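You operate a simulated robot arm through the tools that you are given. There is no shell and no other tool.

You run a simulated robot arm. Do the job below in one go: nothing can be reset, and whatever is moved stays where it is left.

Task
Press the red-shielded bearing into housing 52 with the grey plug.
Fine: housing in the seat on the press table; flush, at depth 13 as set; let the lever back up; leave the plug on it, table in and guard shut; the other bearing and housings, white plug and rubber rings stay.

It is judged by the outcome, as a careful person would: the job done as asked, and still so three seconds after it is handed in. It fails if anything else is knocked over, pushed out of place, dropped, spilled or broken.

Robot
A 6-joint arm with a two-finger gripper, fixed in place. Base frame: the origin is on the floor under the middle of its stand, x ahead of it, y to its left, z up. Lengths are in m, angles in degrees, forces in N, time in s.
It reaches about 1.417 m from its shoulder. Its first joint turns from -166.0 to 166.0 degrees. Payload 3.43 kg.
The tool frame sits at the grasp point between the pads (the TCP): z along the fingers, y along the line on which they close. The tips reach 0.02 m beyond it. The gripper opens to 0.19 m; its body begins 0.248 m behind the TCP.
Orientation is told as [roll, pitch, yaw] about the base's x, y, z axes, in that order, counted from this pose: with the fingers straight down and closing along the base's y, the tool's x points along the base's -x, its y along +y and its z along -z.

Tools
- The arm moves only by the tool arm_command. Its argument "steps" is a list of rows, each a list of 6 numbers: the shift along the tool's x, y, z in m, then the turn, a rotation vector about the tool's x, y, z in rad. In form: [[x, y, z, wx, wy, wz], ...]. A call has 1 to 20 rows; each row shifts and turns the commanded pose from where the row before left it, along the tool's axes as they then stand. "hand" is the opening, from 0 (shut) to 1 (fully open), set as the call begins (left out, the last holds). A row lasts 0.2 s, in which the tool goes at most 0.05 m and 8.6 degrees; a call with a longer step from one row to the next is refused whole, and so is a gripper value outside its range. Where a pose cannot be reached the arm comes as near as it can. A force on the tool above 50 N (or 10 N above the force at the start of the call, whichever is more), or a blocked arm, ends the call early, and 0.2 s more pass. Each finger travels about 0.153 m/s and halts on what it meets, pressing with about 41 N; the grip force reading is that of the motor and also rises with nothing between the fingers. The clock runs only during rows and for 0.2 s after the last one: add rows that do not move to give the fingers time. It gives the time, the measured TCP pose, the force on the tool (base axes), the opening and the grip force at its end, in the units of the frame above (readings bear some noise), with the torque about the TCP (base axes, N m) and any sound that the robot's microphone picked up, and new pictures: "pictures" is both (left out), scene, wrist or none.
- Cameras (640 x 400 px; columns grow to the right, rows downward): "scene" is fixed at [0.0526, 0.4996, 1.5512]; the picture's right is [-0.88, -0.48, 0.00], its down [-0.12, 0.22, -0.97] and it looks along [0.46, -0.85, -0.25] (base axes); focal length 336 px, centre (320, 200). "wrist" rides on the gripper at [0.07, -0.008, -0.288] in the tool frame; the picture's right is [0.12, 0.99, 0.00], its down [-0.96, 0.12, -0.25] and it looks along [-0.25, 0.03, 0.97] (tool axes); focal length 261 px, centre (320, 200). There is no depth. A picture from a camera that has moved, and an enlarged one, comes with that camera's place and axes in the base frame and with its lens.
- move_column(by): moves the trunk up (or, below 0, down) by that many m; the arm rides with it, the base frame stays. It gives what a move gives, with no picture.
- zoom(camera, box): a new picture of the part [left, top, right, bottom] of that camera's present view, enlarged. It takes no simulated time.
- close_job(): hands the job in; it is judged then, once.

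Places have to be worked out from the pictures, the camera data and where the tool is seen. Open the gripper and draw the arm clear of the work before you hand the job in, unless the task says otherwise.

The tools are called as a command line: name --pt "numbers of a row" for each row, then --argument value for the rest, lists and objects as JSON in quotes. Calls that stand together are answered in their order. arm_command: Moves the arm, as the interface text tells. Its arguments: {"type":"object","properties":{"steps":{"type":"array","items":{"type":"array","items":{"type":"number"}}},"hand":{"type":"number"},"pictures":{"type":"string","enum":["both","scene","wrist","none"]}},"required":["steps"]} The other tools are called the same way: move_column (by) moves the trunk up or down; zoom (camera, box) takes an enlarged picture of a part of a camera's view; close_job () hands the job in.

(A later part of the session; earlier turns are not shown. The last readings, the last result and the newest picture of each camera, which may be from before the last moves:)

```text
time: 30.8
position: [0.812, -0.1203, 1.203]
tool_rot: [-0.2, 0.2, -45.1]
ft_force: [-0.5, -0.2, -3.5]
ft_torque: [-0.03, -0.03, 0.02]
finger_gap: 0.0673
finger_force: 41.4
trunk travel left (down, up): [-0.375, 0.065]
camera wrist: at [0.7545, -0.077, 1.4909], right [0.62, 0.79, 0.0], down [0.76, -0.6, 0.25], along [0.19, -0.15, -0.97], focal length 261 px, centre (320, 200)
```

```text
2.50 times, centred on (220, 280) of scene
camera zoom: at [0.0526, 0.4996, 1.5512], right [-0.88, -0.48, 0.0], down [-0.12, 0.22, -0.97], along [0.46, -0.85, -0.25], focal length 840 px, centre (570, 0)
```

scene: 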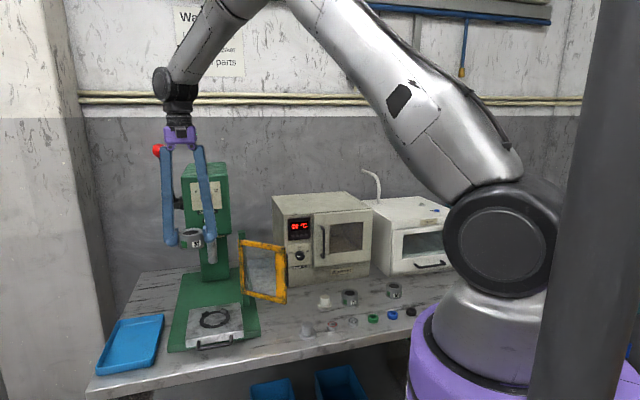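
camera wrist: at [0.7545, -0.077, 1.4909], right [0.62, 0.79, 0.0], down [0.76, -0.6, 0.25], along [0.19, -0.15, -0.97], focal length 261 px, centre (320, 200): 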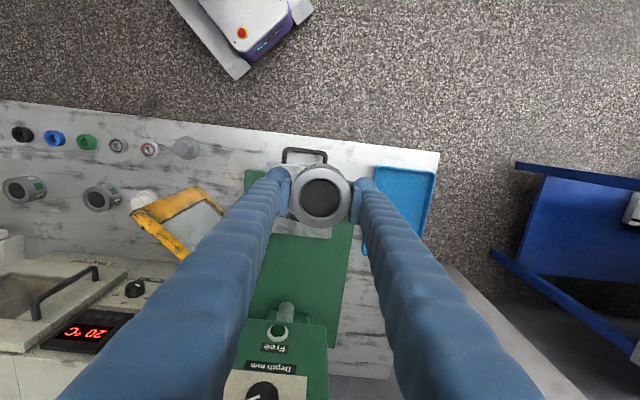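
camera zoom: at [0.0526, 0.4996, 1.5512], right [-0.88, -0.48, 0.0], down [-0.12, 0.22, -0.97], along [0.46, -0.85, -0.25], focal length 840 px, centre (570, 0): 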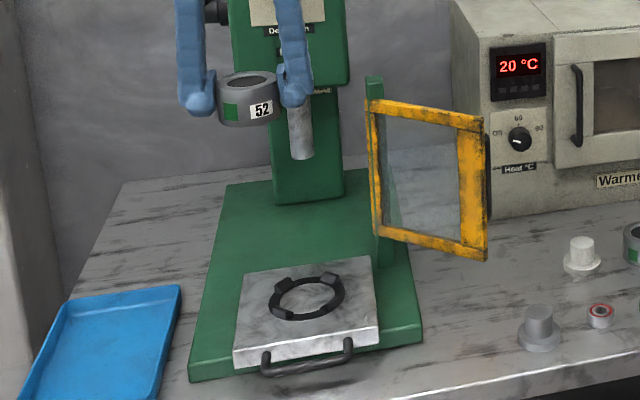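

The table corners give a square with its centre at e1≈0.450, e2≈0.759, which agrees with the seat estimate. I'll move over the seat at this height and check clearances.

arm_command --pt "-0.033 -0.013 0 0 0 0" --pt "-0.033 -0.013 0 0 0 0" --pt "-0.0325 -0.0135 0 0 0 0" --pt "0 0 0.04 0 0 0" --pt "0 0 0.04 0 0 0" --pt "0 0 0.04 0 0 0" --pt "0 0 0 0 0 0"

zoom --camera "wrist" --box '[220, 120, 400, 280]'

zoom --camera "scene" --box '[120, 100, 300, 360]'

```text
time: 32.4
position: [0.854, -0.2187, 1.0849]
tool_rot: [0.1, 0.0, -45.0]
ft_force: [0.3, 0.5, -3.3]
ft_torque: [-0.05, -0.05, 0.01]
finger_gap: 0.0673
finger_force: 41.0
trunk travel left (down, up): [-0.375, 0.065]
camera wrist: at [0.7954, -0.1746, 1.3726], right [0.62, 0.79, 0.0], down [0.76, -0.6, 0.25], along [0.19, -0.15, -0.97], focal length 261 px, centre (320, 200)
```

scene: 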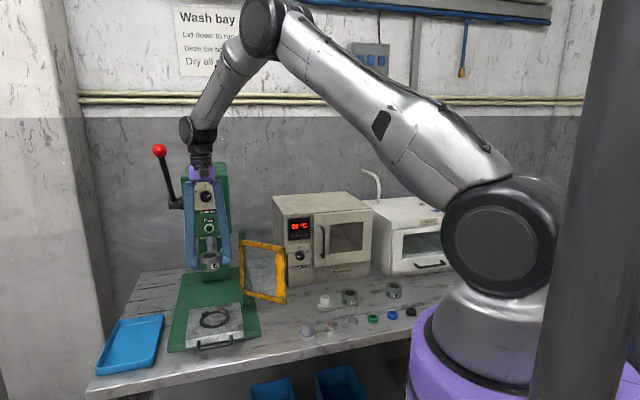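
wrist: 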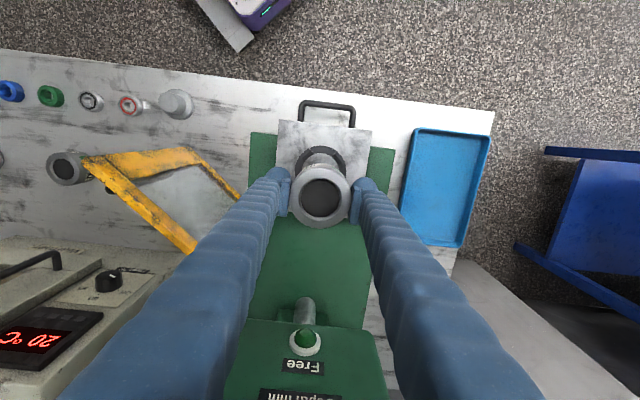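

```text
2.50 times, centred on (310, 200) of wrist
camera zoom: at [0.7954, -0.1746, 1.3726], right [0.62, 0.79, 0.0], down [0.76, -0.6, 0.25], along [0.19, -0.15, -0.97], focal length 652 px, centre (345, 200)
```

zoom: 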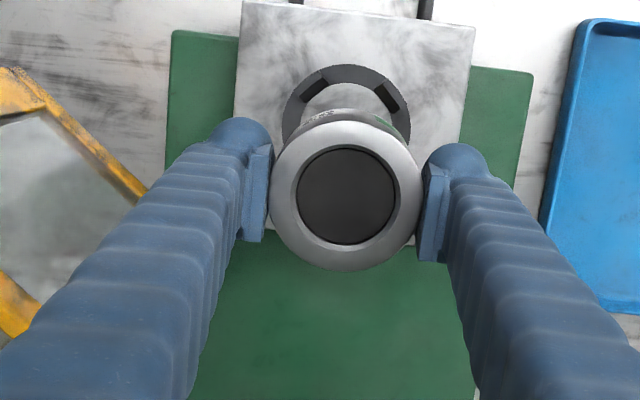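

```text
1.54 times, centred on (210, 230) of scene
camera zoom: at [0.0526, 0.4996, 1.5512], right [-0.88, -0.48, 0.0], down [-0.12, 0.22, -0.97], along [0.46, -0.85, -0.25], focal length 517 px, centre (489, 154)
```

zoom: 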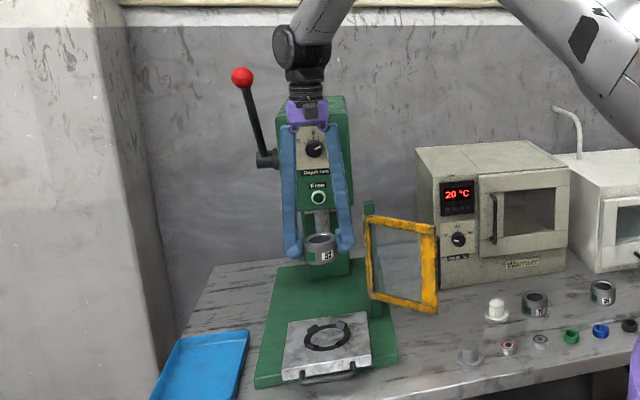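

The seat ring is visible around the held housing, aligned within about 1–2 mm. I'll correct slightly and lower to about 3 cm above the seat.

arm_command --pt "-0.0015 0 0.035 0 0 0" --pt "0 0 0.035 0 0 0" --pt "0 0 0.035 0 0 0" --pt "0 0 0.03 0 0 0" --pt "0 0 0.015 0 0 0" --pt "0 0 0 0 0 0"

zoom --camera "wrist" --box '[240, 130, 400, 260]'

zoom --camera "scene" --box '[160, 250, 280, 360]'

```text
time: 33.8
position: [0.8541, -0.2181, 0.9306]
tool_rot: [0.0, 0.1, -45.0]
ft_force: [-0.6, 1.1, -3.8]
ft_torque: [0.02, -0.02, 0.01]
finger_gap: 0.0673
finger_force: 41.5
trunk travel left (down, up): [-0.375, 0.065]
camera wrist: at [0.798, -0.1752, 1.2194], right [0.62, 0.79, 0.0], down [0.76, -0.6, 0.25], along [0.19, -0.15, -0.97], focal length 261 px, centre (320, 200)
```

scene: 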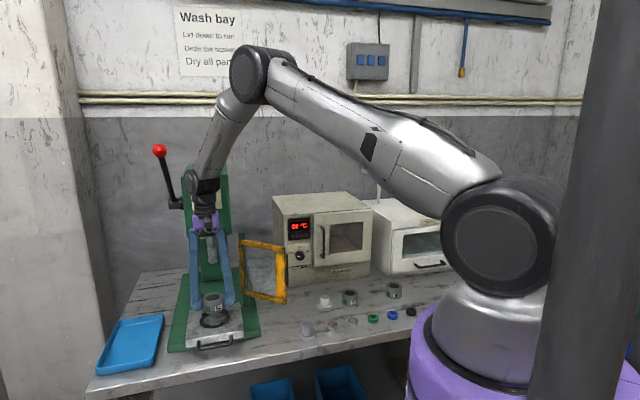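
wrist: 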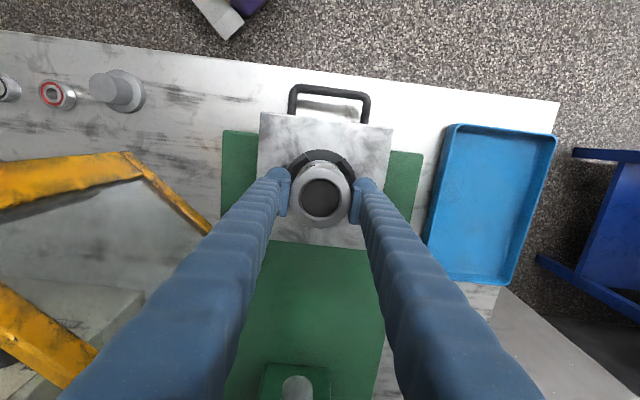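

```text
3.08 times, centred on (320, 195) of wrist
camera zoom: at [0.798, -0.1752, 1.2194], right [0.62, 0.79, 0.0], down [0.76, -0.6, 0.25], along [0.19, -0.15, -0.97], focal length 802 px, centre (320, 215)
```

zoom: 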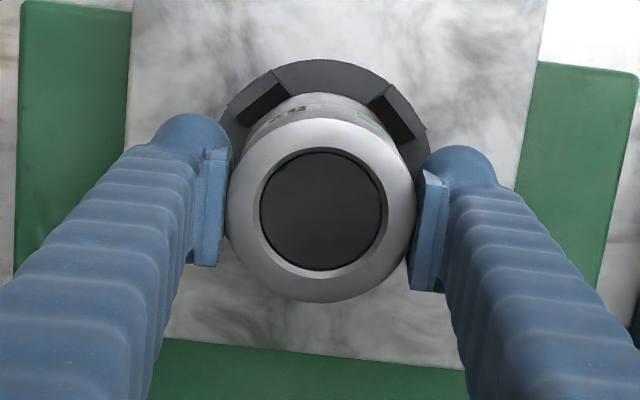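

```text
3.64 times, centred on (220, 305) of scene
camera zoom: at [0.0526, 0.4996, 1.5512], right [-0.88, -0.48, 0.0], down [-0.12, 0.22, -0.97], along [0.46, -0.85, -0.25], focal length 1222 px, centre (684, -182)
```

zoom: 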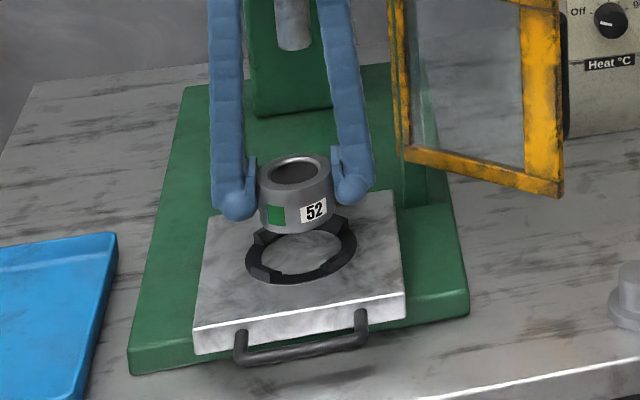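

The housing is concentric with the ring. I'll lower in small steps, watching the vertical force for contact.

arm_command --pt "0 0 0.006 0 0 0" --pt "0 0 0.006 0 0 0" --pt "0 0 0.006 0 0 0" --pt "0 0 0.004 0 0 0" --pt "0 0 0 0 0 0" --pictures "none"

zoom --camera "wrist" --box '[260, 130, 380, 230]'

zoom --camera "scene" --box '[175, 270, 255, 345]'

```text
time: 35.0
position: [0.8546, -0.2189, 0.9109]
tool_rot: [-0.1, 0.1, -45.0]
ft_force: [0.8, -0.4, -3.8]
ft_torque: [0.01, 0.02, -0.02]
finger_gap: 0.0673
finger_force: 41.4
trunk travel left (down, up): [-0.375, 0.065]
```

```text
4.00 times, centred on (320, 180) of wrist
camera zoom: at [0.797, -0.1749, 1.1985], right [0.62, 0.79, 0.0], down [0.76, -0.6, 0.25], along [0.19, -0.15, -0.97], focal length 1043 px, centre (320, 280)
```

zoom: 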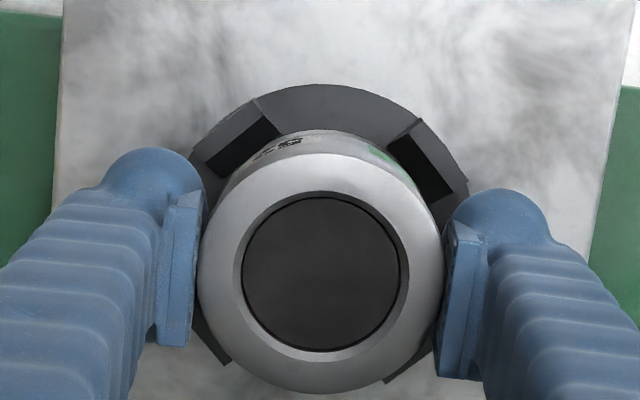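

```text
5.33 times, centred on (215, 308) of scene
camera zoom: at [0.0526, 0.4996, 1.5512], right [-0.88, -0.48, 0.0], down [-0.12, 0.22, -0.97], along [0.46, -0.85, -0.25], focal length 1792 px, centre (880, -373)
```

zoom: 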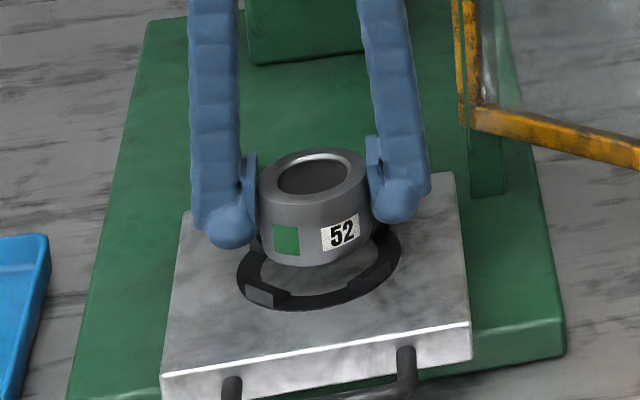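

Still free of contact (about 1–1.5 cm to go), and the alignment looks good. Continuing down in small steps.

arm_command --pt "0 0 0.003 0 0 0" --pt "0 0 0.003 0 0 0" --pt "0 0 0.002 0 0 0" --pt "0 0 0 0 0 0" --pictures "none"

zoom --camera "scene" --box '[175, 270, 255, 345]'

```text
time: 36.0
position: [0.8548, -0.219, 0.9031]
tool_rot: [0.0, 0.0, -45.0]
ft_force: [0.4, -0.2, -3.4]
ft_torque: [0.02, -0.06, 0.01]
finger_gap: 0.0675
finger_force: 40.9
trunk travel left (down, up): [-0.375, 0.065]
```

```text
5.33 times, centred on (215, 308) of scene
camera zoom: at [0.0526, 0.4996, 1.5512], right [-0.88, -0.48, 0.0], down [-0.12, 0.22, -0.97], along [0.46, -0.85, -0.25], focal length 1792 px, centre (880, -373)
```

zoom: 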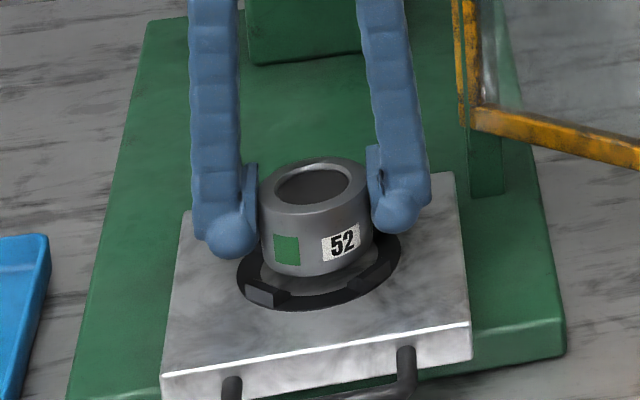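

The bottom still has about 1 cm to go. Continuing.

arm_command --pt "0 0 0.003 0 0 0" --pt "0 0 0.002 0 0 0" --pt "0 0 0.002 0 0 0" --pt "0 0 0 0 0 0" --pictures "none"

zoom --camera "scene" --box '[175, 270, 255, 345]'

zoom --camera "wrist" --box '[260, 130, 380, 230]'

```text
time: 37.0
position: [0.8534, -0.2197, 0.8951]
tool_rot: [0.0, 0.0, -45.1]
ft_force: [0.3, 1.2, -3.9]
ft_torque: [0.01, 0.0, -0.01]
finger_gap: 0.0674
finger_force: 40.8
trunk travel left (down, up): [-0.375, 0.065]
```

```text
5.33 times, centred on (215, 308) of scene
camera zoom: at [0.0526, 0.4996, 1.5512], right [-0.88, -0.48, 0.0], down [-0.12, 0.22, -0.97], along [0.46, -0.85, -0.25], focal length 1792 px, centre (880, -373)
```

zoom: 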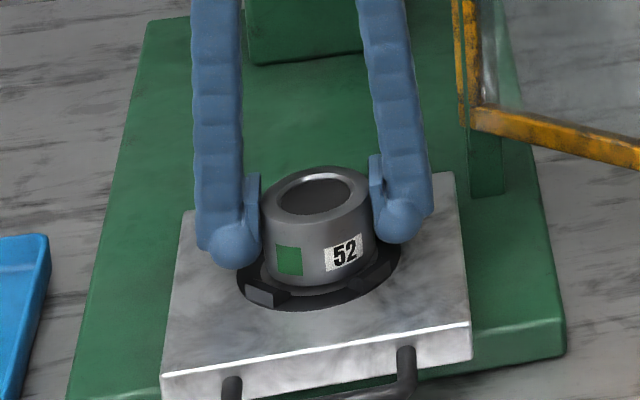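

```text
4.00 times, centred on (320, 180) of wrist
camera zoom: at [0.7966, -0.1757, 1.1841], right [0.62, 0.79, 0.0], down [0.76, -0.6, 0.25], along [0.19, -0.15, -0.97], focal length 1043 px, centre (320, 280)
```

zoom: 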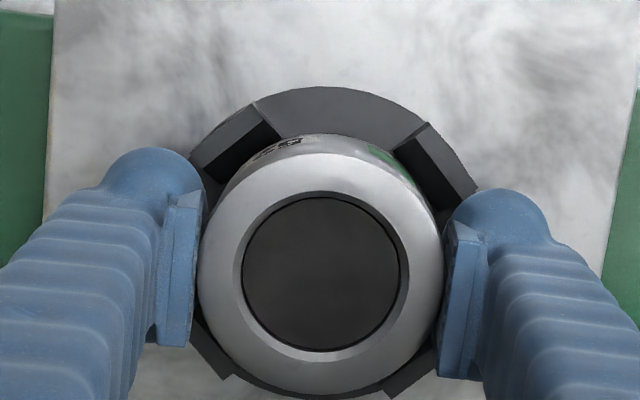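

Nearly down; the fingers will stay well above the ring. A few more small steps.

arm_command --pt "0 0 0.002 0 0 0" --pt "0 0 0.002 0 0 0" --pt "0 0 0 0 0 0" --pictures "none"

zoom --camera "scene" --box '[185, 285, 245, 330]'

```text
time: 37.8
position: [0.8539, -0.2198, 0.8936]
tool_rot: [0.0, -0.1, -45.0]
ft_force: [5.8, -0.2, 7.6]
ft_torque: [0.04, 0.23, 0.02]
finger_gap: 0.0674
finger_force: 40.7
trunk travel left (down, up): [-0.375, 0.065]
```

```text
8.89 times, centred on (215, 308) of scene
camera zoom: at [0.0526, 0.4996, 1.5512], right [-0.88, -0.48, 0.0], down [-0.12, 0.22, -0.97], along [0.46, -0.85, -0.25], focal length 2986 px, centre (1253, -756)
```

zoom: 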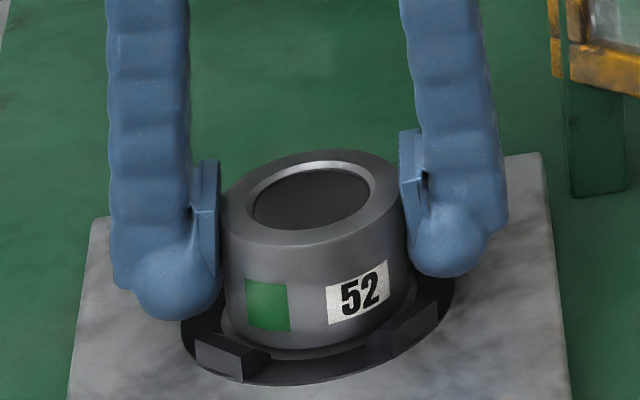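

Contact: Fz changed by about 11 N, with a side force of +5.8 N in x, so the housing is touching a lug on one side. I'll ease it toward +x by 1.5 mm and re-read.

arm_command --pt "-0.001 0.001 0 0 0 0" --pt "0 0 0 0 0 0" --pictures "none"

zoom --camera "wrist" --box '[260, 130, 380, 250]'

```text
time: 38.4
position: [0.8556, -0.2186, 0.8909]
tool_rot: [0.0, 0.0, -44.9]
ft_force: [3.7, -0.3, -2.2]
ft_torque: [-0.01, -0.1, -0.06]
finger_gap: 0.0675
finger_force: 40.9
trunk travel left (down, up): [-0.375, 0.065]
```

```text
3.33 times, centred on (320, 190) of wrist
camera zoom: at [0.7982, -0.1757, 1.1796], right [0.62, 0.79, 0.0], down [0.76, -0.6, 0.25], along [0.19, -0.15, -0.97], focal length 869 px, centre (320, 233)
```

zoom: 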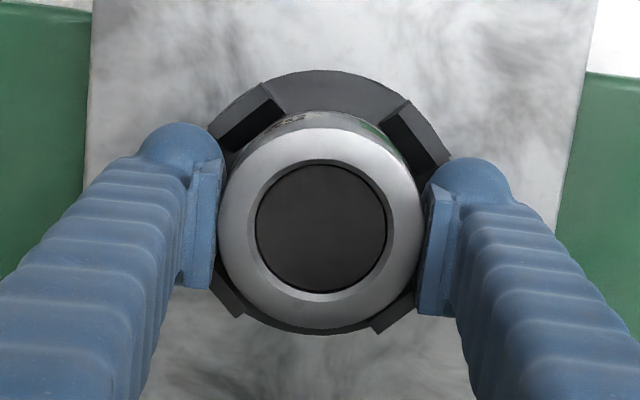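

The side force eased and the housing slipped deeper. One more nudge in +x, then continue down gently.

arm_command --pt "-0.0007 0.0007 0 0 0 0" --pt "0 0 0.002 0 0 0" --pt "0 0 0 0 0 0" --pictures "none"

zoom --camera "scene" --box '[185, 285, 245, 330]'

```text
time: 39.2
position: [0.8559, -0.2198, 0.8891]
tool_rot: [-0.2, 0.1, -45.1]
ft_force: [0.6, -0.1, -3.4]
ft_torque: [-0.01, -0.01, -0.03]
finger_gap: 0.0673
finger_force: 41.1
trunk travel left (down, up): [-0.375, 0.065]
```

```text
8.89 times, centred on (215, 308) of scene
camera zoom: at [0.0526, 0.4996, 1.5512], right [-0.88, -0.48, 0.0], down [-0.12, 0.22, -0.97], along [0.46, -0.85, -0.25], focal length 2986 px, centre (1253, -756)
```

zoom: 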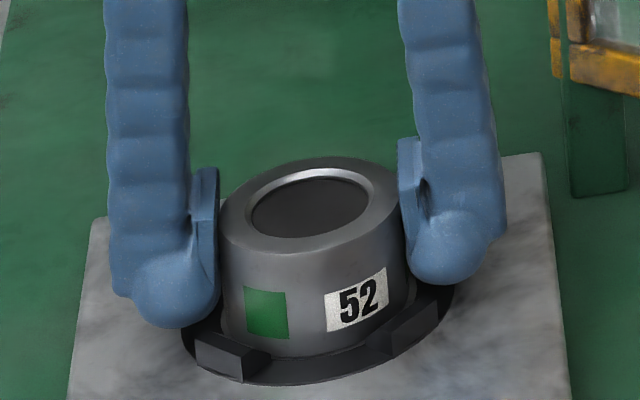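

It's free again and between the lugs. Continuing down to the table surface.

arm_command --pt "0 0 0.0015 0 0 0" --pt "0 0 0.0015 0 0 0" --pt "0 0 0 0 0 0" --pictures "none"

arm_command --pt "0 0 0.0015 0 0 0" --pt "0 0 0 0 0 0" --pictures "none"

```text
time: 40.0
position: [0.8561, -0.2187, 0.8888]
tool_rot: [-0.1, 0.0, -45.0]
ft_force: [-2.2, -1.1, 9.8]
ft_torque: [0.0, 0.32, 0.03]
finger_gap: 0.0673
finger_force: 40.7
trunk travel left (down, up): [-0.375, 0.065]
```

```text
time: 40.6
position: [0.8556, -0.2202, 0.8884]
tool_rot: [0.0, -0.2, -45.0]
ft_force: [-2.4, -1.1, 27.8]
ft_torque: [0.03, 0.66, 0.04]
finger_gap: 0.0674
finger_force: 40.8
trunk travel left (down, up): [-0.375, 0.065]
```

A stiff contact now: 28 N up with little side force. I'll look closely to judge whether the housing is on the table or hung up on something.

zoom --camera "scene" --box '[195, 295, 235, 325]'

zoom --camera "wrist" --box '[270, 140, 370, 230]'

```text
13.33 times, centred on (215, 310) of scene
camera zoom: at [0.0526, 0.4996, 1.5512], right [-0.88, -0.48, 0.0], down [-0.12, 0.22, -0.97], along [0.46, -0.85, -0.25], focal length 4480 px, centre (1720, -1267)
```

zoom: 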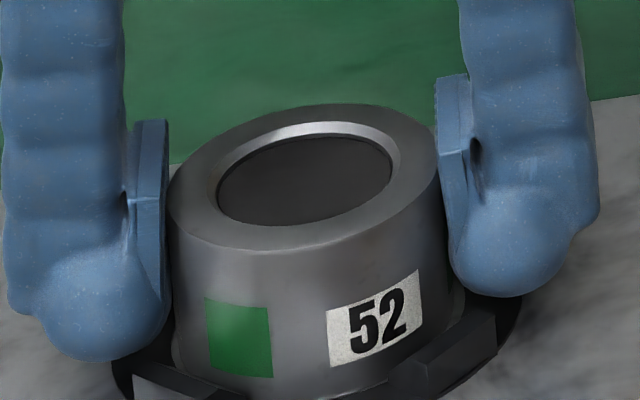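

```text
4.44 times, centred on (320, 185) of wrist
camera zoom: at [0.7983, -0.1757, 1.1766], right [0.62, 0.79, 0.0], down [0.76, -0.6, 0.25], along [0.2, -0.15, -0.97], focal length 1158 px, centre (320, 267)
```

zoom: 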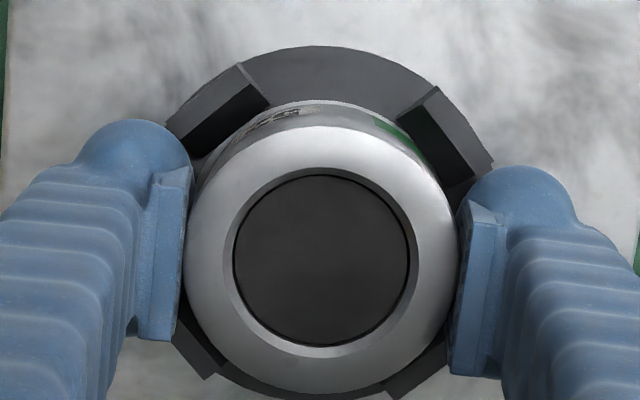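

zoom --camera "scene" --box '[190, 308, 240, 343]'

```text
11.43 times, centred on (215, 326) of scene
camera zoom: at [0.0526, 0.4996, 1.5512], right [-0.88, -0.48, 0.0], down [-0.12, 0.22, -0.97], along [0.46, -0.85, -0.25], focal length 3840 px, centre (1520, -1234)
```

zoom: 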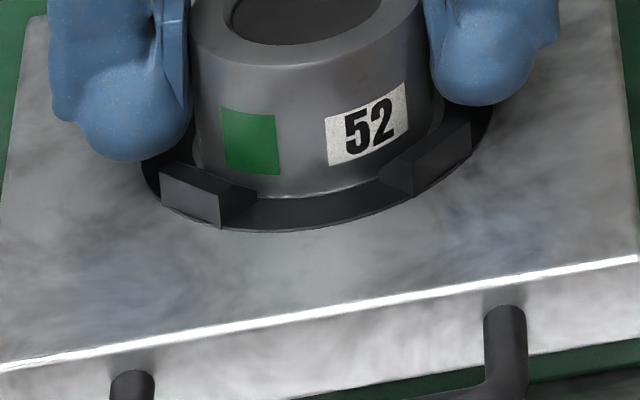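

It looks seated: the housing's bottom edge is flush at the ring's inner edge. I'll relieve the downward push, then open the fingers.

arm_command --pt "0 0 -0.0018 0 0 0" --pt "0 0 0 0 0 0" --pictures "none"

arm_command --pt "0 0 0 0 0 0" --pt "0 0 0 0 0 0" --pt "0 0 0 0 0 0" --hand 0.5 --pictures "wrist"

zoom --camera "scene" --box '[185, 285, 245, 335]'

zoom --camera "wrist" --box '[260, 130, 380, 250]'

```text
time: 41.2
position: [0.8572, -0.2202, 0.8885]
tool_rot: [0.1, -0.1, -45.1]
ft_force: [2.9, -2.2, 18.9]
ft_torque: [0.42, -0.24, -0.05]
finger_gap: 0.0673
finger_force: 41.1
trunk travel left (down, up): [-0.375, 0.065]
```

```text
time: 42.0
position: [0.855, -0.2177, 0.8872]
tool_rot: [0.0, 0.0, -45.1]
ft_force: [-0.8, 1.3, 0.8]
ft_torque: [0.0, -0.06, 0.01]
finger_gap: 0.095
finger_force: 0.0
trunk travel left (down, up): [-0.375, 0.065]
camera wrist: at [0.7986, -0.1755, 1.1758], right [0.62, 0.79, 0.0], down [0.76, -0.6, 0.25], along [0.19, -0.15, -0.97], focal length 261 px, centre (320, 200)
```

wrist: 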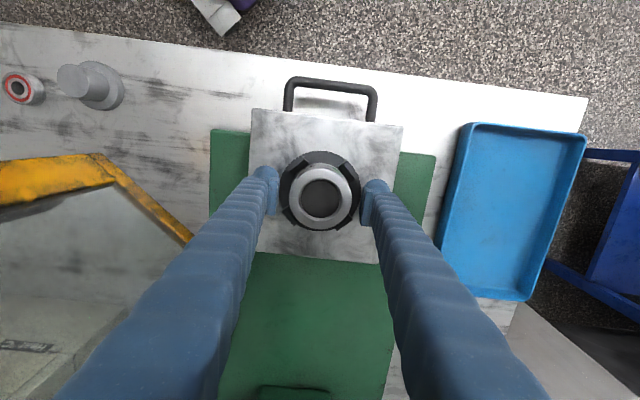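

```text
8.00 times, centred on (215, 310) of scene
camera zoom: at [0.0526, 0.4996, 1.5512], right [-0.88, -0.48, 0.0], down [-0.12, 0.22, -0.97], along [0.46, -0.85, -0.25], focal length 2688 px, centre (1160, -680)
```

zoom: 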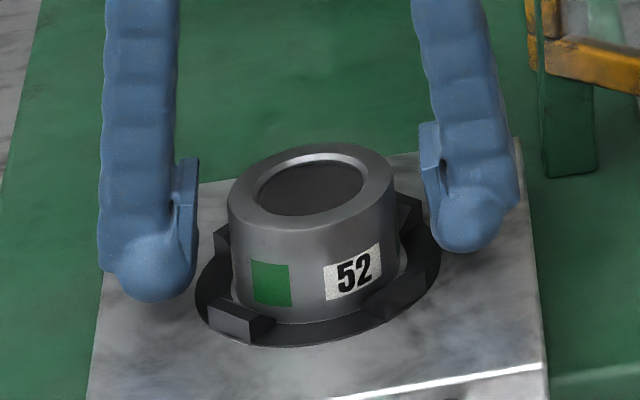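

```text
3.33 times, centred on (320, 190) of wrist
camera zoom: at [0.7986, -0.1755, 1.1758], right [0.62, 0.79, 0.0], down [0.76, -0.6, 0.25], along [0.19, -0.15, -0.97], focal length 869 px, centre (320, 233)
```

zoom: 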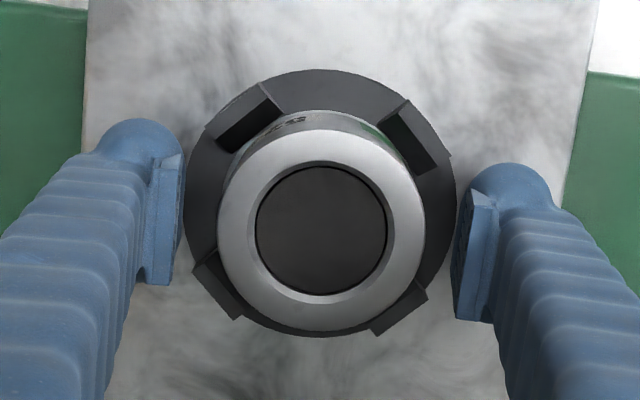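

Housing 52 stands squarely in the seat. I'll rise, back out in front of the guard, and go over the red-shielded bearing (about e1 0.05, e2 0.68).

arm_command --pt "0 0 -0.02 0 0 0" --pt "0 0 -0.04 0 0 0" --pt "0 0 -0.05 0 0 0" --pt "0 0 -0.05 0 0 0" --pt "0 0 -0.05 0 0 0" --pt "0 0 -0.05 0 0 0" --pt "0.04 0 0 0 0 0" --pt "0.038 -0.02 0 0 0 0" --pt "0 -0.048 0 0 0 0" --pt "0 -0.048 0 0 0 0" --pt "0 -0.048 0 0 0 0" --pt "0 -0.048 0 0 0 0" --pt "0 -0.048 0 0 0 0" --pt "0 -0.048 0 0 0 0" --pt "0 -0.048 0 0 0 0" --pt "0 -0.044 0 0 0 0" --pt "0 0 0 0 0 0" --pictures "scene"

arm_command --pt "0 0 0 0 0 -0.131" --pt "0 0 0 0 0 -0.131" --pt "0 0 0 0 0 -0.131" --pt "0 0 0 0 0 -0.131" --pt "0 0 0 0 0 -0.131" --pt "0 0 0 0 0 -0.131" --pt "0 0 0 0 0 -0.131" --pt "0 0 0 0 0 -0.131" --pt "0 0 0 0 0 -0.131" --pt "0 0 0 0 0 -0.131" --pt "0 0 0 0 0 -0.131" --pt "0 0 0 0 0 -0.1298" --pt "0 0 0.03 0 0 0" --pt "0 0 0.04 0 0 0" --pt "0 0 0.04 0 0 0" --pt "0 0 0 0 0 0"

zoom --camera "wrist" --box '[240, 120, 400, 280]'

```text
time: 45.6
position: [0.5208, -0.4459, 1.1515]
tool_rot: [0.0, 0.1, -44.9]
ft_force: [-0.1, 0.0, 0.9]
ft_torque: [0.03, 0.06, -0.02]
finger_gap: 0.095
finger_force: 0.1
trunk travel left (down, up): [-0.375, 0.065]
```

scene: 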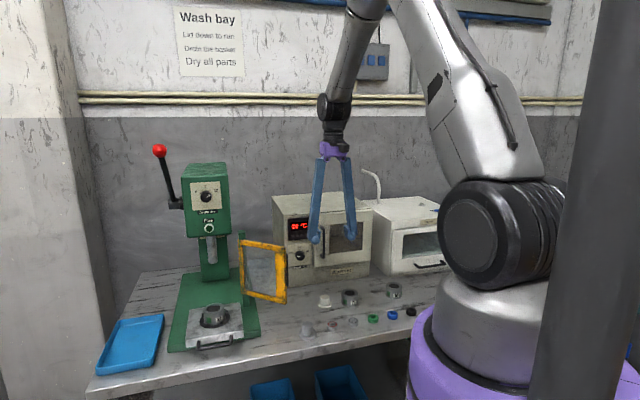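

```text
time: 49.0
position: [0.5174, -0.4452, 1.0367]
tool_rot: [0.0, -0.1, 45.0]
ft_force: [-0.2, -0.7, -0.6]
ft_torque: [0.04, -0.06, 0.03]
finger_gap: 0.0948
finger_force: 0.0
trunk travel left (down, up): [-0.375, 0.065]
camera wrist: at [0.4725, -0.5017, 1.3253], right [-0.79, 0.62, 0.0], down [0.6, 0.76, 0.25], along [0.15, 0.19, -0.97], focal length 261 px, centre (320, 200)
```

scene: 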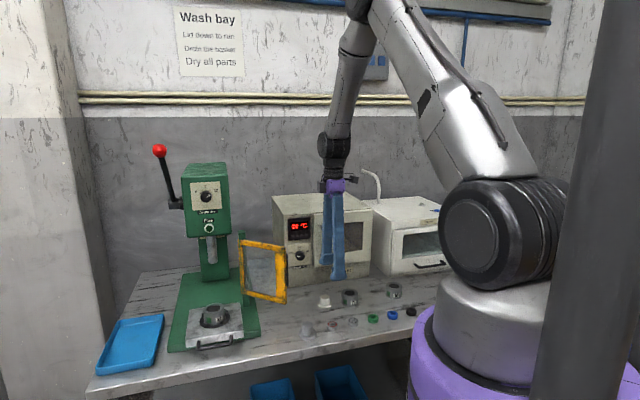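
wrist: 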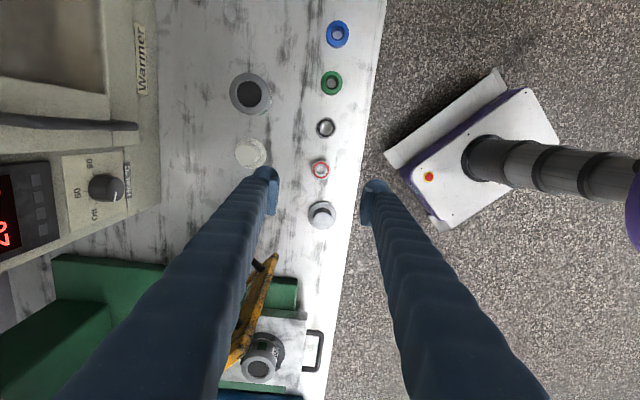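

```text
2.50 times, centred on (320, 200) of wrist
camera zoom: at [0.4725, -0.5017, 1.3253], right [-0.79, 0.62, 0.0], down [0.6, 0.76, 0.25], along [0.15, 0.19, -0.97], focal length 652 px, centre (320, 200)
```

zoom: 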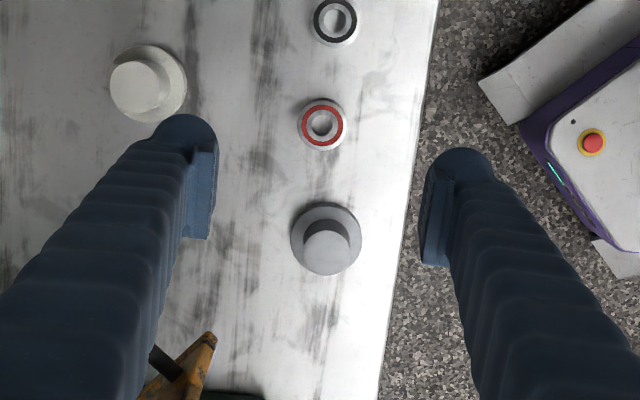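

The bearing is centred under the TCP within about 1 mm. I'll descend to z≈0.865 with a 0.075 opening and look again to judge heights.

arm_command --pt "0 0 0.045 0 0 0" --pt "0 0 0.045 0 0 0" --pt "0 0 0.045 0 0 0" --pt "0 0 0.037 0 0 0" --pt "0 0 0 0 0 0" --hand 0.4 --pictures "none"

zoom --camera "wrist" --box '[240, 120, 400, 280]'

zoom --camera "scene" --box '[280, 270, 380, 350]'

```text
time: 50.2
position: [0.5193, -0.4474, 0.8642]
tool_rot: [0.1, 0.0, 45.0]
ft_force: [0.4, 0.3, -0.2]
ft_torque: [0.01, -0.01, -0.02]
finger_gap: 0.0761
finger_force: 0.0
trunk travel left (down, up): [-0.375, 0.065]
```

```text
2.50 times, centred on (320, 200) of wrist
camera zoom: at [0.4735, -0.5027, 1.1526], right [-0.79, 0.62, 0.0], down [0.6, 0.76, 0.25], along [0.15, 0.19, -0.97], focal length 652 px, centre (320, 200)
```

zoom: 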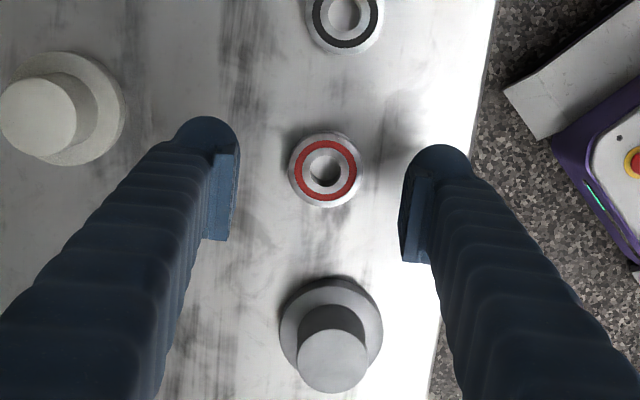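

```text
5.00 times, centred on (330, 310) of scene
camera zoom: at [0.0526, 0.4996, 1.5512], right [-0.88, -0.48, 0.0], down [-0.12, 0.22, -0.97], along [0.46, -0.85, -0.25], focal length 1680 px, centre (270, -350)
```

zoom: 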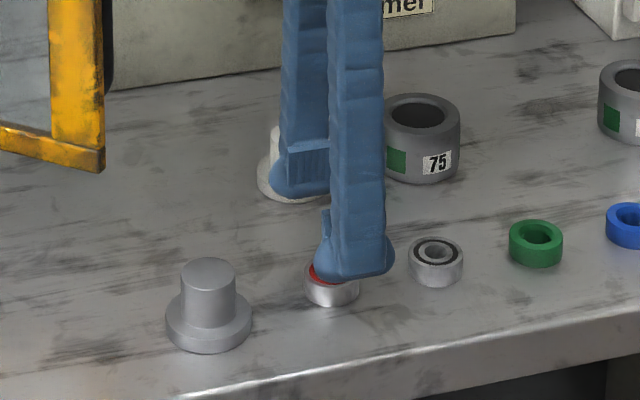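

The bearing's top looks to be around z 0.82. I'll adjust 2 mm and lower slowly while monitoring force, so the tips can find the bench height if needed.

arm_command --pt "0.0015 0.002 0.008 0 0 0" --pt "0 0 0.008 0 0 0" --pt "0 0 0.004 0 0 0" --pt "0 0 0 0 0 0" --pictures "none"

zoom --camera "wrist" --box '[260, 140, 380, 260]'

zoom --camera "scene" --box '[310, 290, 370, 340]'

```text
time: 51.2
position: [0.5156, -0.4461, 0.8454]
tool_rot: [-0.1, 0.1, 44.9]
ft_force: [0.0, -0.6, 0.1]
ft_torque: [-0.01, 0.0, 0.03]
finger_gap: 0.076
finger_force: 0.1
trunk travel left (down, up): [-0.375, 0.065]
```

```text
3.33 times, centred on (320, 200) of wrist
camera zoom: at [0.4709, -0.502, 1.1335], right [-0.79, 0.62, 0.0], down [0.6, 0.76, 0.25], along [0.15, 0.19, -0.97], focal length 869 px, centre (320, 200)
```

zoom: 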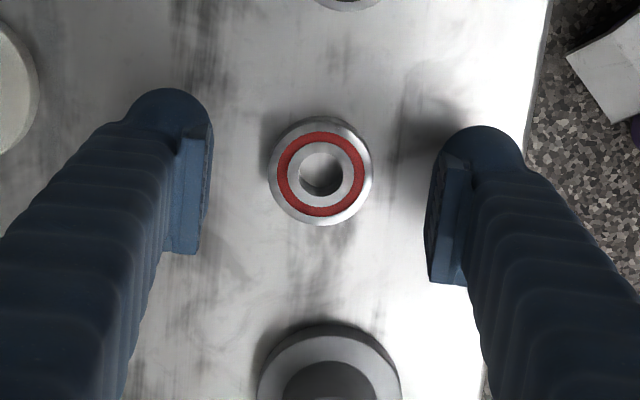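

```text
8.00 times, centred on (340, 315) of scene
camera zoom: at [0.0526, 0.4996, 1.5512], right [-0.88, -0.48, 0.0], down [-0.12, 0.22, -0.97], along [0.46, -0.85, -0.25], focal length 2688 px, centre (160, -720)
```

zoom: 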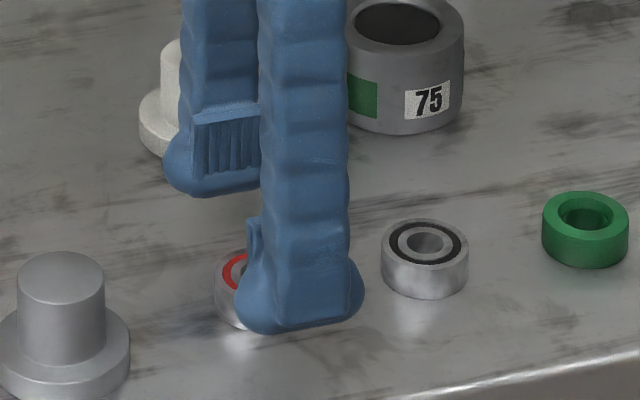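

Alignment is good and the tips are at about 0.825. Lowering further in small steps, watching for bench contact.

arm_command --pt "0 0 0.003 0 0 0" --pt "0 0 0.003 0 0 0" --pt "0 0 0.002 0 0 0" --pt "0 0 0 0 0 0" --pictures "none"

zoom --camera "scene" --box '[310, 290, 370, 340]'

```text
time: 52.2
position: [0.5152, -0.4456, 0.8366]
tool_rot: [-0.1, 0.1, 45.0]
ft_force: [0.3, 0.2, 0.4]
ft_torque: [-0.01, -0.03, 0.0]
finger_gap: 0.0759
finger_force: 0.2
trunk travel left (down, up): [-0.375, 0.065]
```

```text
8.00 times, centred on (340, 315) of scene
camera zoom: at [0.0526, 0.4996, 1.5512], right [-0.88, -0.48, 0.0], down [-0.12, 0.22, -0.97], along [0.46, -0.85, -0.25], focal length 2688 px, centre (160, -720)
```

zoom: 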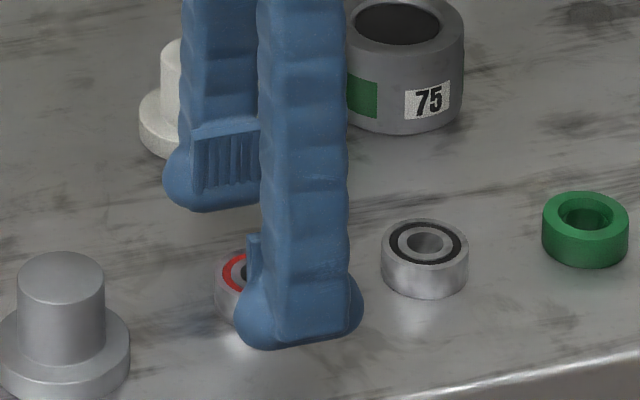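

I want to know the fingertip shape precisely (the pad's lower edge versus the tip), so I'll zoom in on the fingertips.

zoom --camera "scene" --box '[322, 295, 347, 320]'

zoom --camera "wrist" --box '[260, 150, 380, 240]'

```text
16.00 times, centred on (334, 308) of scene
camera zoom: at [0.0526, 0.4996, 1.5512], right [-0.88, -0.48, 0.0], down [-0.12, 0.22, -0.97], along [0.46, -0.85, -0.25], focal length 5376 px, centre (88, -1520)
```

zoom: 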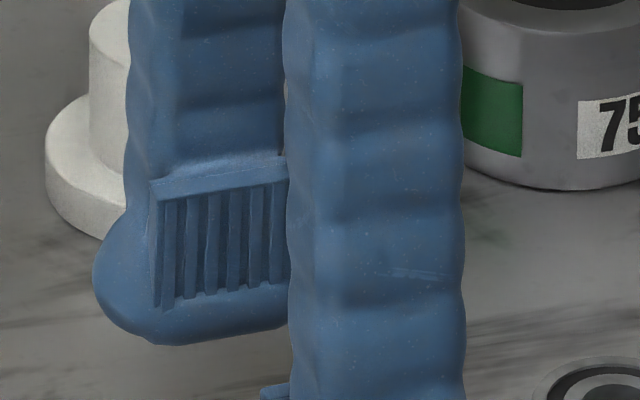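

```text
4.44 times, centred on (320, 195) of wrist
camera zoom: at [0.4709, -0.5019, 1.1259], right [-0.79, 0.62, 0.0], down [0.6, 0.76, 0.25], along [0.15, 0.19, -0.97], focal length 1158 px, centre (320, 222)
```

zoom: 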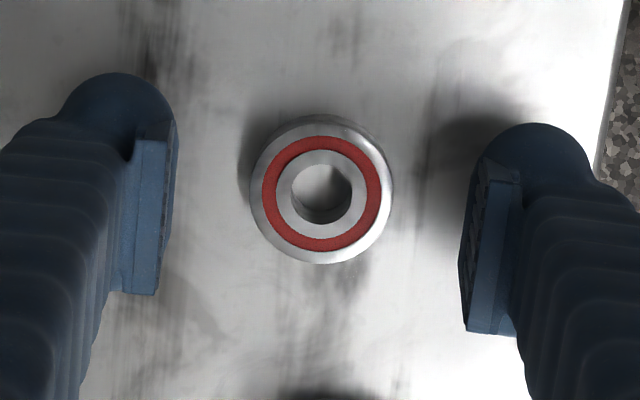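

The tip extends well below the pad, so I need the exact bench height. I'll keep lowering in 1.5–2 mm steps until the tips touch the bench.

arm_command --pt "0 0 0.002 0 0 0" --pt "0 0 0.002 0 0 0" --pt "0 0 0.002 0 0 0" --pt "0 0 0 0 0 0" --pictures "none"

zoom --camera "scene" --box '[310, 290, 370, 340]'

```text
time: 53.2
position: [0.515, -0.4466, 0.8318]
tool_rot: [-0.1, 0.1, 45.0]
ft_force: [-0.2, 0.5, -0.1]
ft_torque: [-0.01, 0.01, 0.0]
finger_gap: 0.0763
finger_force: 0.0
trunk travel left (down, up): [-0.375, 0.065]
```

```text
8.00 times, centred on (340, 315) of scene
camera zoom: at [0.0526, 0.4996, 1.5512], right [-0.88, -0.48, 0.0], down [-0.12, 0.22, -0.97], along [0.46, -0.85, -0.25], focal length 2688 px, centre (160, -720)
```

zoom: 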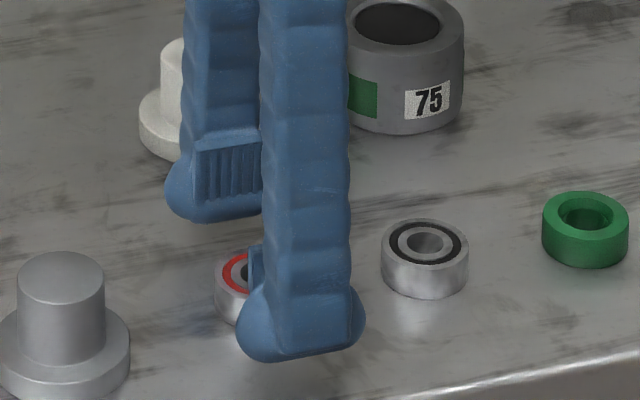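

arm_command --pt "0 0 0.002 0 0 0" --pt "0 0 0.002 0 0 0" --pt "0 0 0 0 0 0" --pictures "none"

arm_command --pt "0 0 0.002 0 0 0" --pt "0 0 0.002 0 0 0" --pt "0 0 0 0 0 0" --pictures "none"

```text
time: 54.0
position: [0.5154, -0.4462, 0.8278]
tool_rot: [0.0, 0.0, 45.0]
ft_force: [0.2, -0.2, -0.9]
ft_torque: [0.0, -0.02, 0.01]
finger_gap: 0.0759
finger_force: 0.0
trunk travel left (down, up): [-0.375, 0.065]
```

```text
time: 54.8
position: [0.5161, -0.4475, 0.8239]
tool_rot: [0.0, -0.1, 45.0]
ft_force: [0.0, -0.7, 0.4]
ft_torque: [-0.03, -0.02, -0.01]
finger_gap: 0.076
finger_force: 0.1
trunk travel left (down, up): [-0.375, 0.065]
```

Still free at TCP 0.824 (tips 0.804). Checking visually before going on.

zoom --camera "scene" --box '[320, 295, 360, 335]'

arm_command --pt "0 0 0.002 0 0 0" --pt "0 0 0.0015 0 0 0" --pt "0 0 0 0 0 0" --pictures "none"

```text
10.00 times, centred on (340, 315) of scene
camera zoom: at [0.0526, 0.4996, 1.5512], right [-0.88, -0.48, 0.0], down [-0.12, 0.22, -0.97], along [0.46, -0.85, -0.25], focal length 3360 px, centre (120, -950)
```

zoom: 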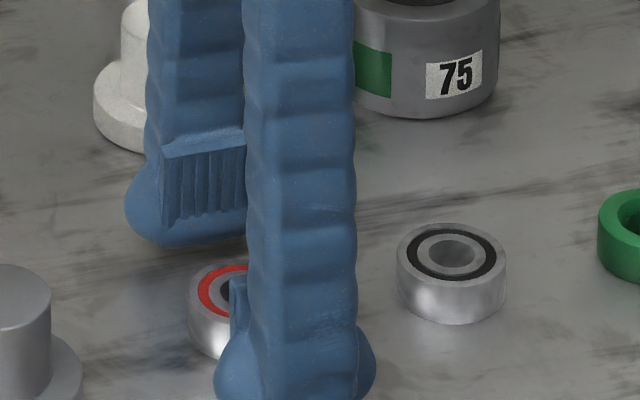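

```text
time: 55.6
position: [0.5156, -0.4468, 0.8212]
tool_rot: [0.0, 0.0, 45.0]
ft_force: [0.0, -0.3, -0.5]
ft_torque: [0.0, 0.0, 0.0]
finger_gap: 0.0759
finger_force: 0.1
trunk travel left (down, up): [-0.375, 0.065]
```

arm_command --pt "0 0 0.0015 0 0 0" --pt "0 0 0.0015 0 0 0" --pt "0 0 0 0 0 0" --pictures "none"

arm_command --pt "0 0 0.0015 0 0 0" --pt "0 0 0.0015 0 0 0" --pt "0 0 0 0 0 0" --pictures "none"

zoom --camera "scene" --box '[320, 295, 360, 335]'

```text
time: 56.4
position: [0.5161, -0.4458, 0.8193]
tool_rot: [-0.1, 0.0, 45.0]
ft_force: [-1.4, -0.8, 18.9]
ft_torque: [0.31, 0.35, 0.03]
finger_gap: 0.0758
finger_force: 0.1
trunk travel left (down, up): [-0.375, 0.065]
```

```text
time: 57.0
position: [0.5156, -0.4467, 0.8176]
tool_rot: [0.0, 0.0, 45.0]
ft_force: [-7.2, 2.5, 21.1]
ft_torque: [0.43, 0.5, 0.07]
finger_gap: 0.0758
finger_force: 0.0
trunk travel left (down, up): [-0.375, 0.065]
stopped in row 3: the force on the tool passed its limit at 52 N (the readings are from after the stop); the commanded pose is now the measured one
```

```text
10.00 times, centred on (340, 315) of scene
camera zoom: at [0.0526, 0.4996, 1.5512], right [-0.88, -0.48, 0.0], down [-0.12, 0.22, -0.97], along [0.46, -0.85, -0.25], focal length 3360 px, centre (120, -950)
```

zoom: 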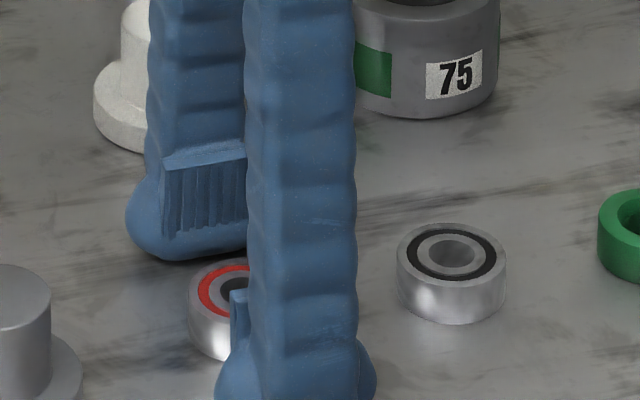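

The tips touch the bench at TCP z≈0.820, so the bench top is at 0.800. I'll rise to leave the tips about 5 mm above the bench, then close on the bearing.

arm_command --pt "0 0 -0.004 0 0 0" --pt "0 0 -0.0035 0 0 0" --pt "0 0 0 0 0 0" --pictures "none"

arm_command --pt "0 0 0 0 0 0" --pt "0 0 0 0 0 0" --pt "0 0 0 0 0 0" --pt "0 0 0 0 0 0" --hand 0.0 --pictures "none"

zoom --camera "wrist" --box '[260, 150, 380, 240]'

zoom --camera "scene" --box '[310, 290, 370, 340]'

```text
time: 57.8
position: [0.5167, -0.4473, 0.8246]
tool_rot: [-0.1, 0.0, 44.9]
ft_force: [0.7, -0.6, -0.5]
ft_torque: [-0.01, -0.04, 0.0]
finger_gap: 0.0759
finger_force: 0.1
trunk travel left (down, up): [-0.375, 0.065]
```

```text
time: 58.3
position: [0.516, -0.4473, 0.8347]
tool_rot: [-0.5, 0.0, 45.1]
ft_force: [-9.5, 13.4, 81.1]
ft_torque: [0.54, 0.45, 0.01]
finger_gap: 0.006
finger_force: 34.2
trunk travel left (down, up): [-0.375, 0.065]
stopped in row 2: the force on the tool passed its limit at 66 N (the readings are from after the stop); the commanded pose is now the measured one
```

```text
4.44 times, centred on (320, 195) of wrist
camera zoom: at [0.4692, -0.5016, 1.1229], right [-0.79, 0.62, -0.01], down [0.6, 0.76, 0.25], along [0.16, 0.19, -0.97], focal length 1158 px, centre (320, 222)
```

zoom: 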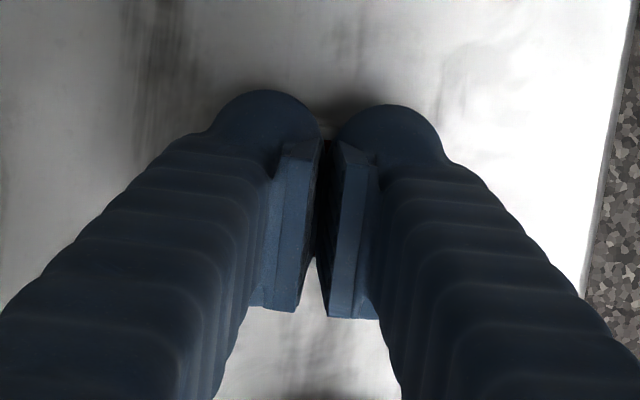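

```text
8.00 times, centred on (340, 315) of scene
camera zoom: at [0.0526, 0.4996, 1.5512], right [-0.88, -0.48, 0.0], down [-0.12, 0.22, -0.97], along [0.46, -0.85, -0.25], focal length 2688 px, centre (160, -720)
```

zoom: 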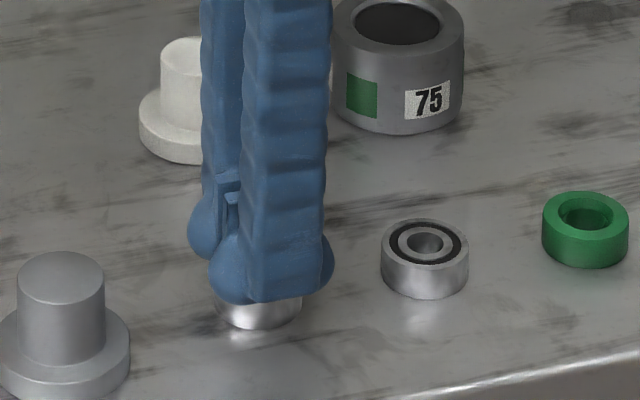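

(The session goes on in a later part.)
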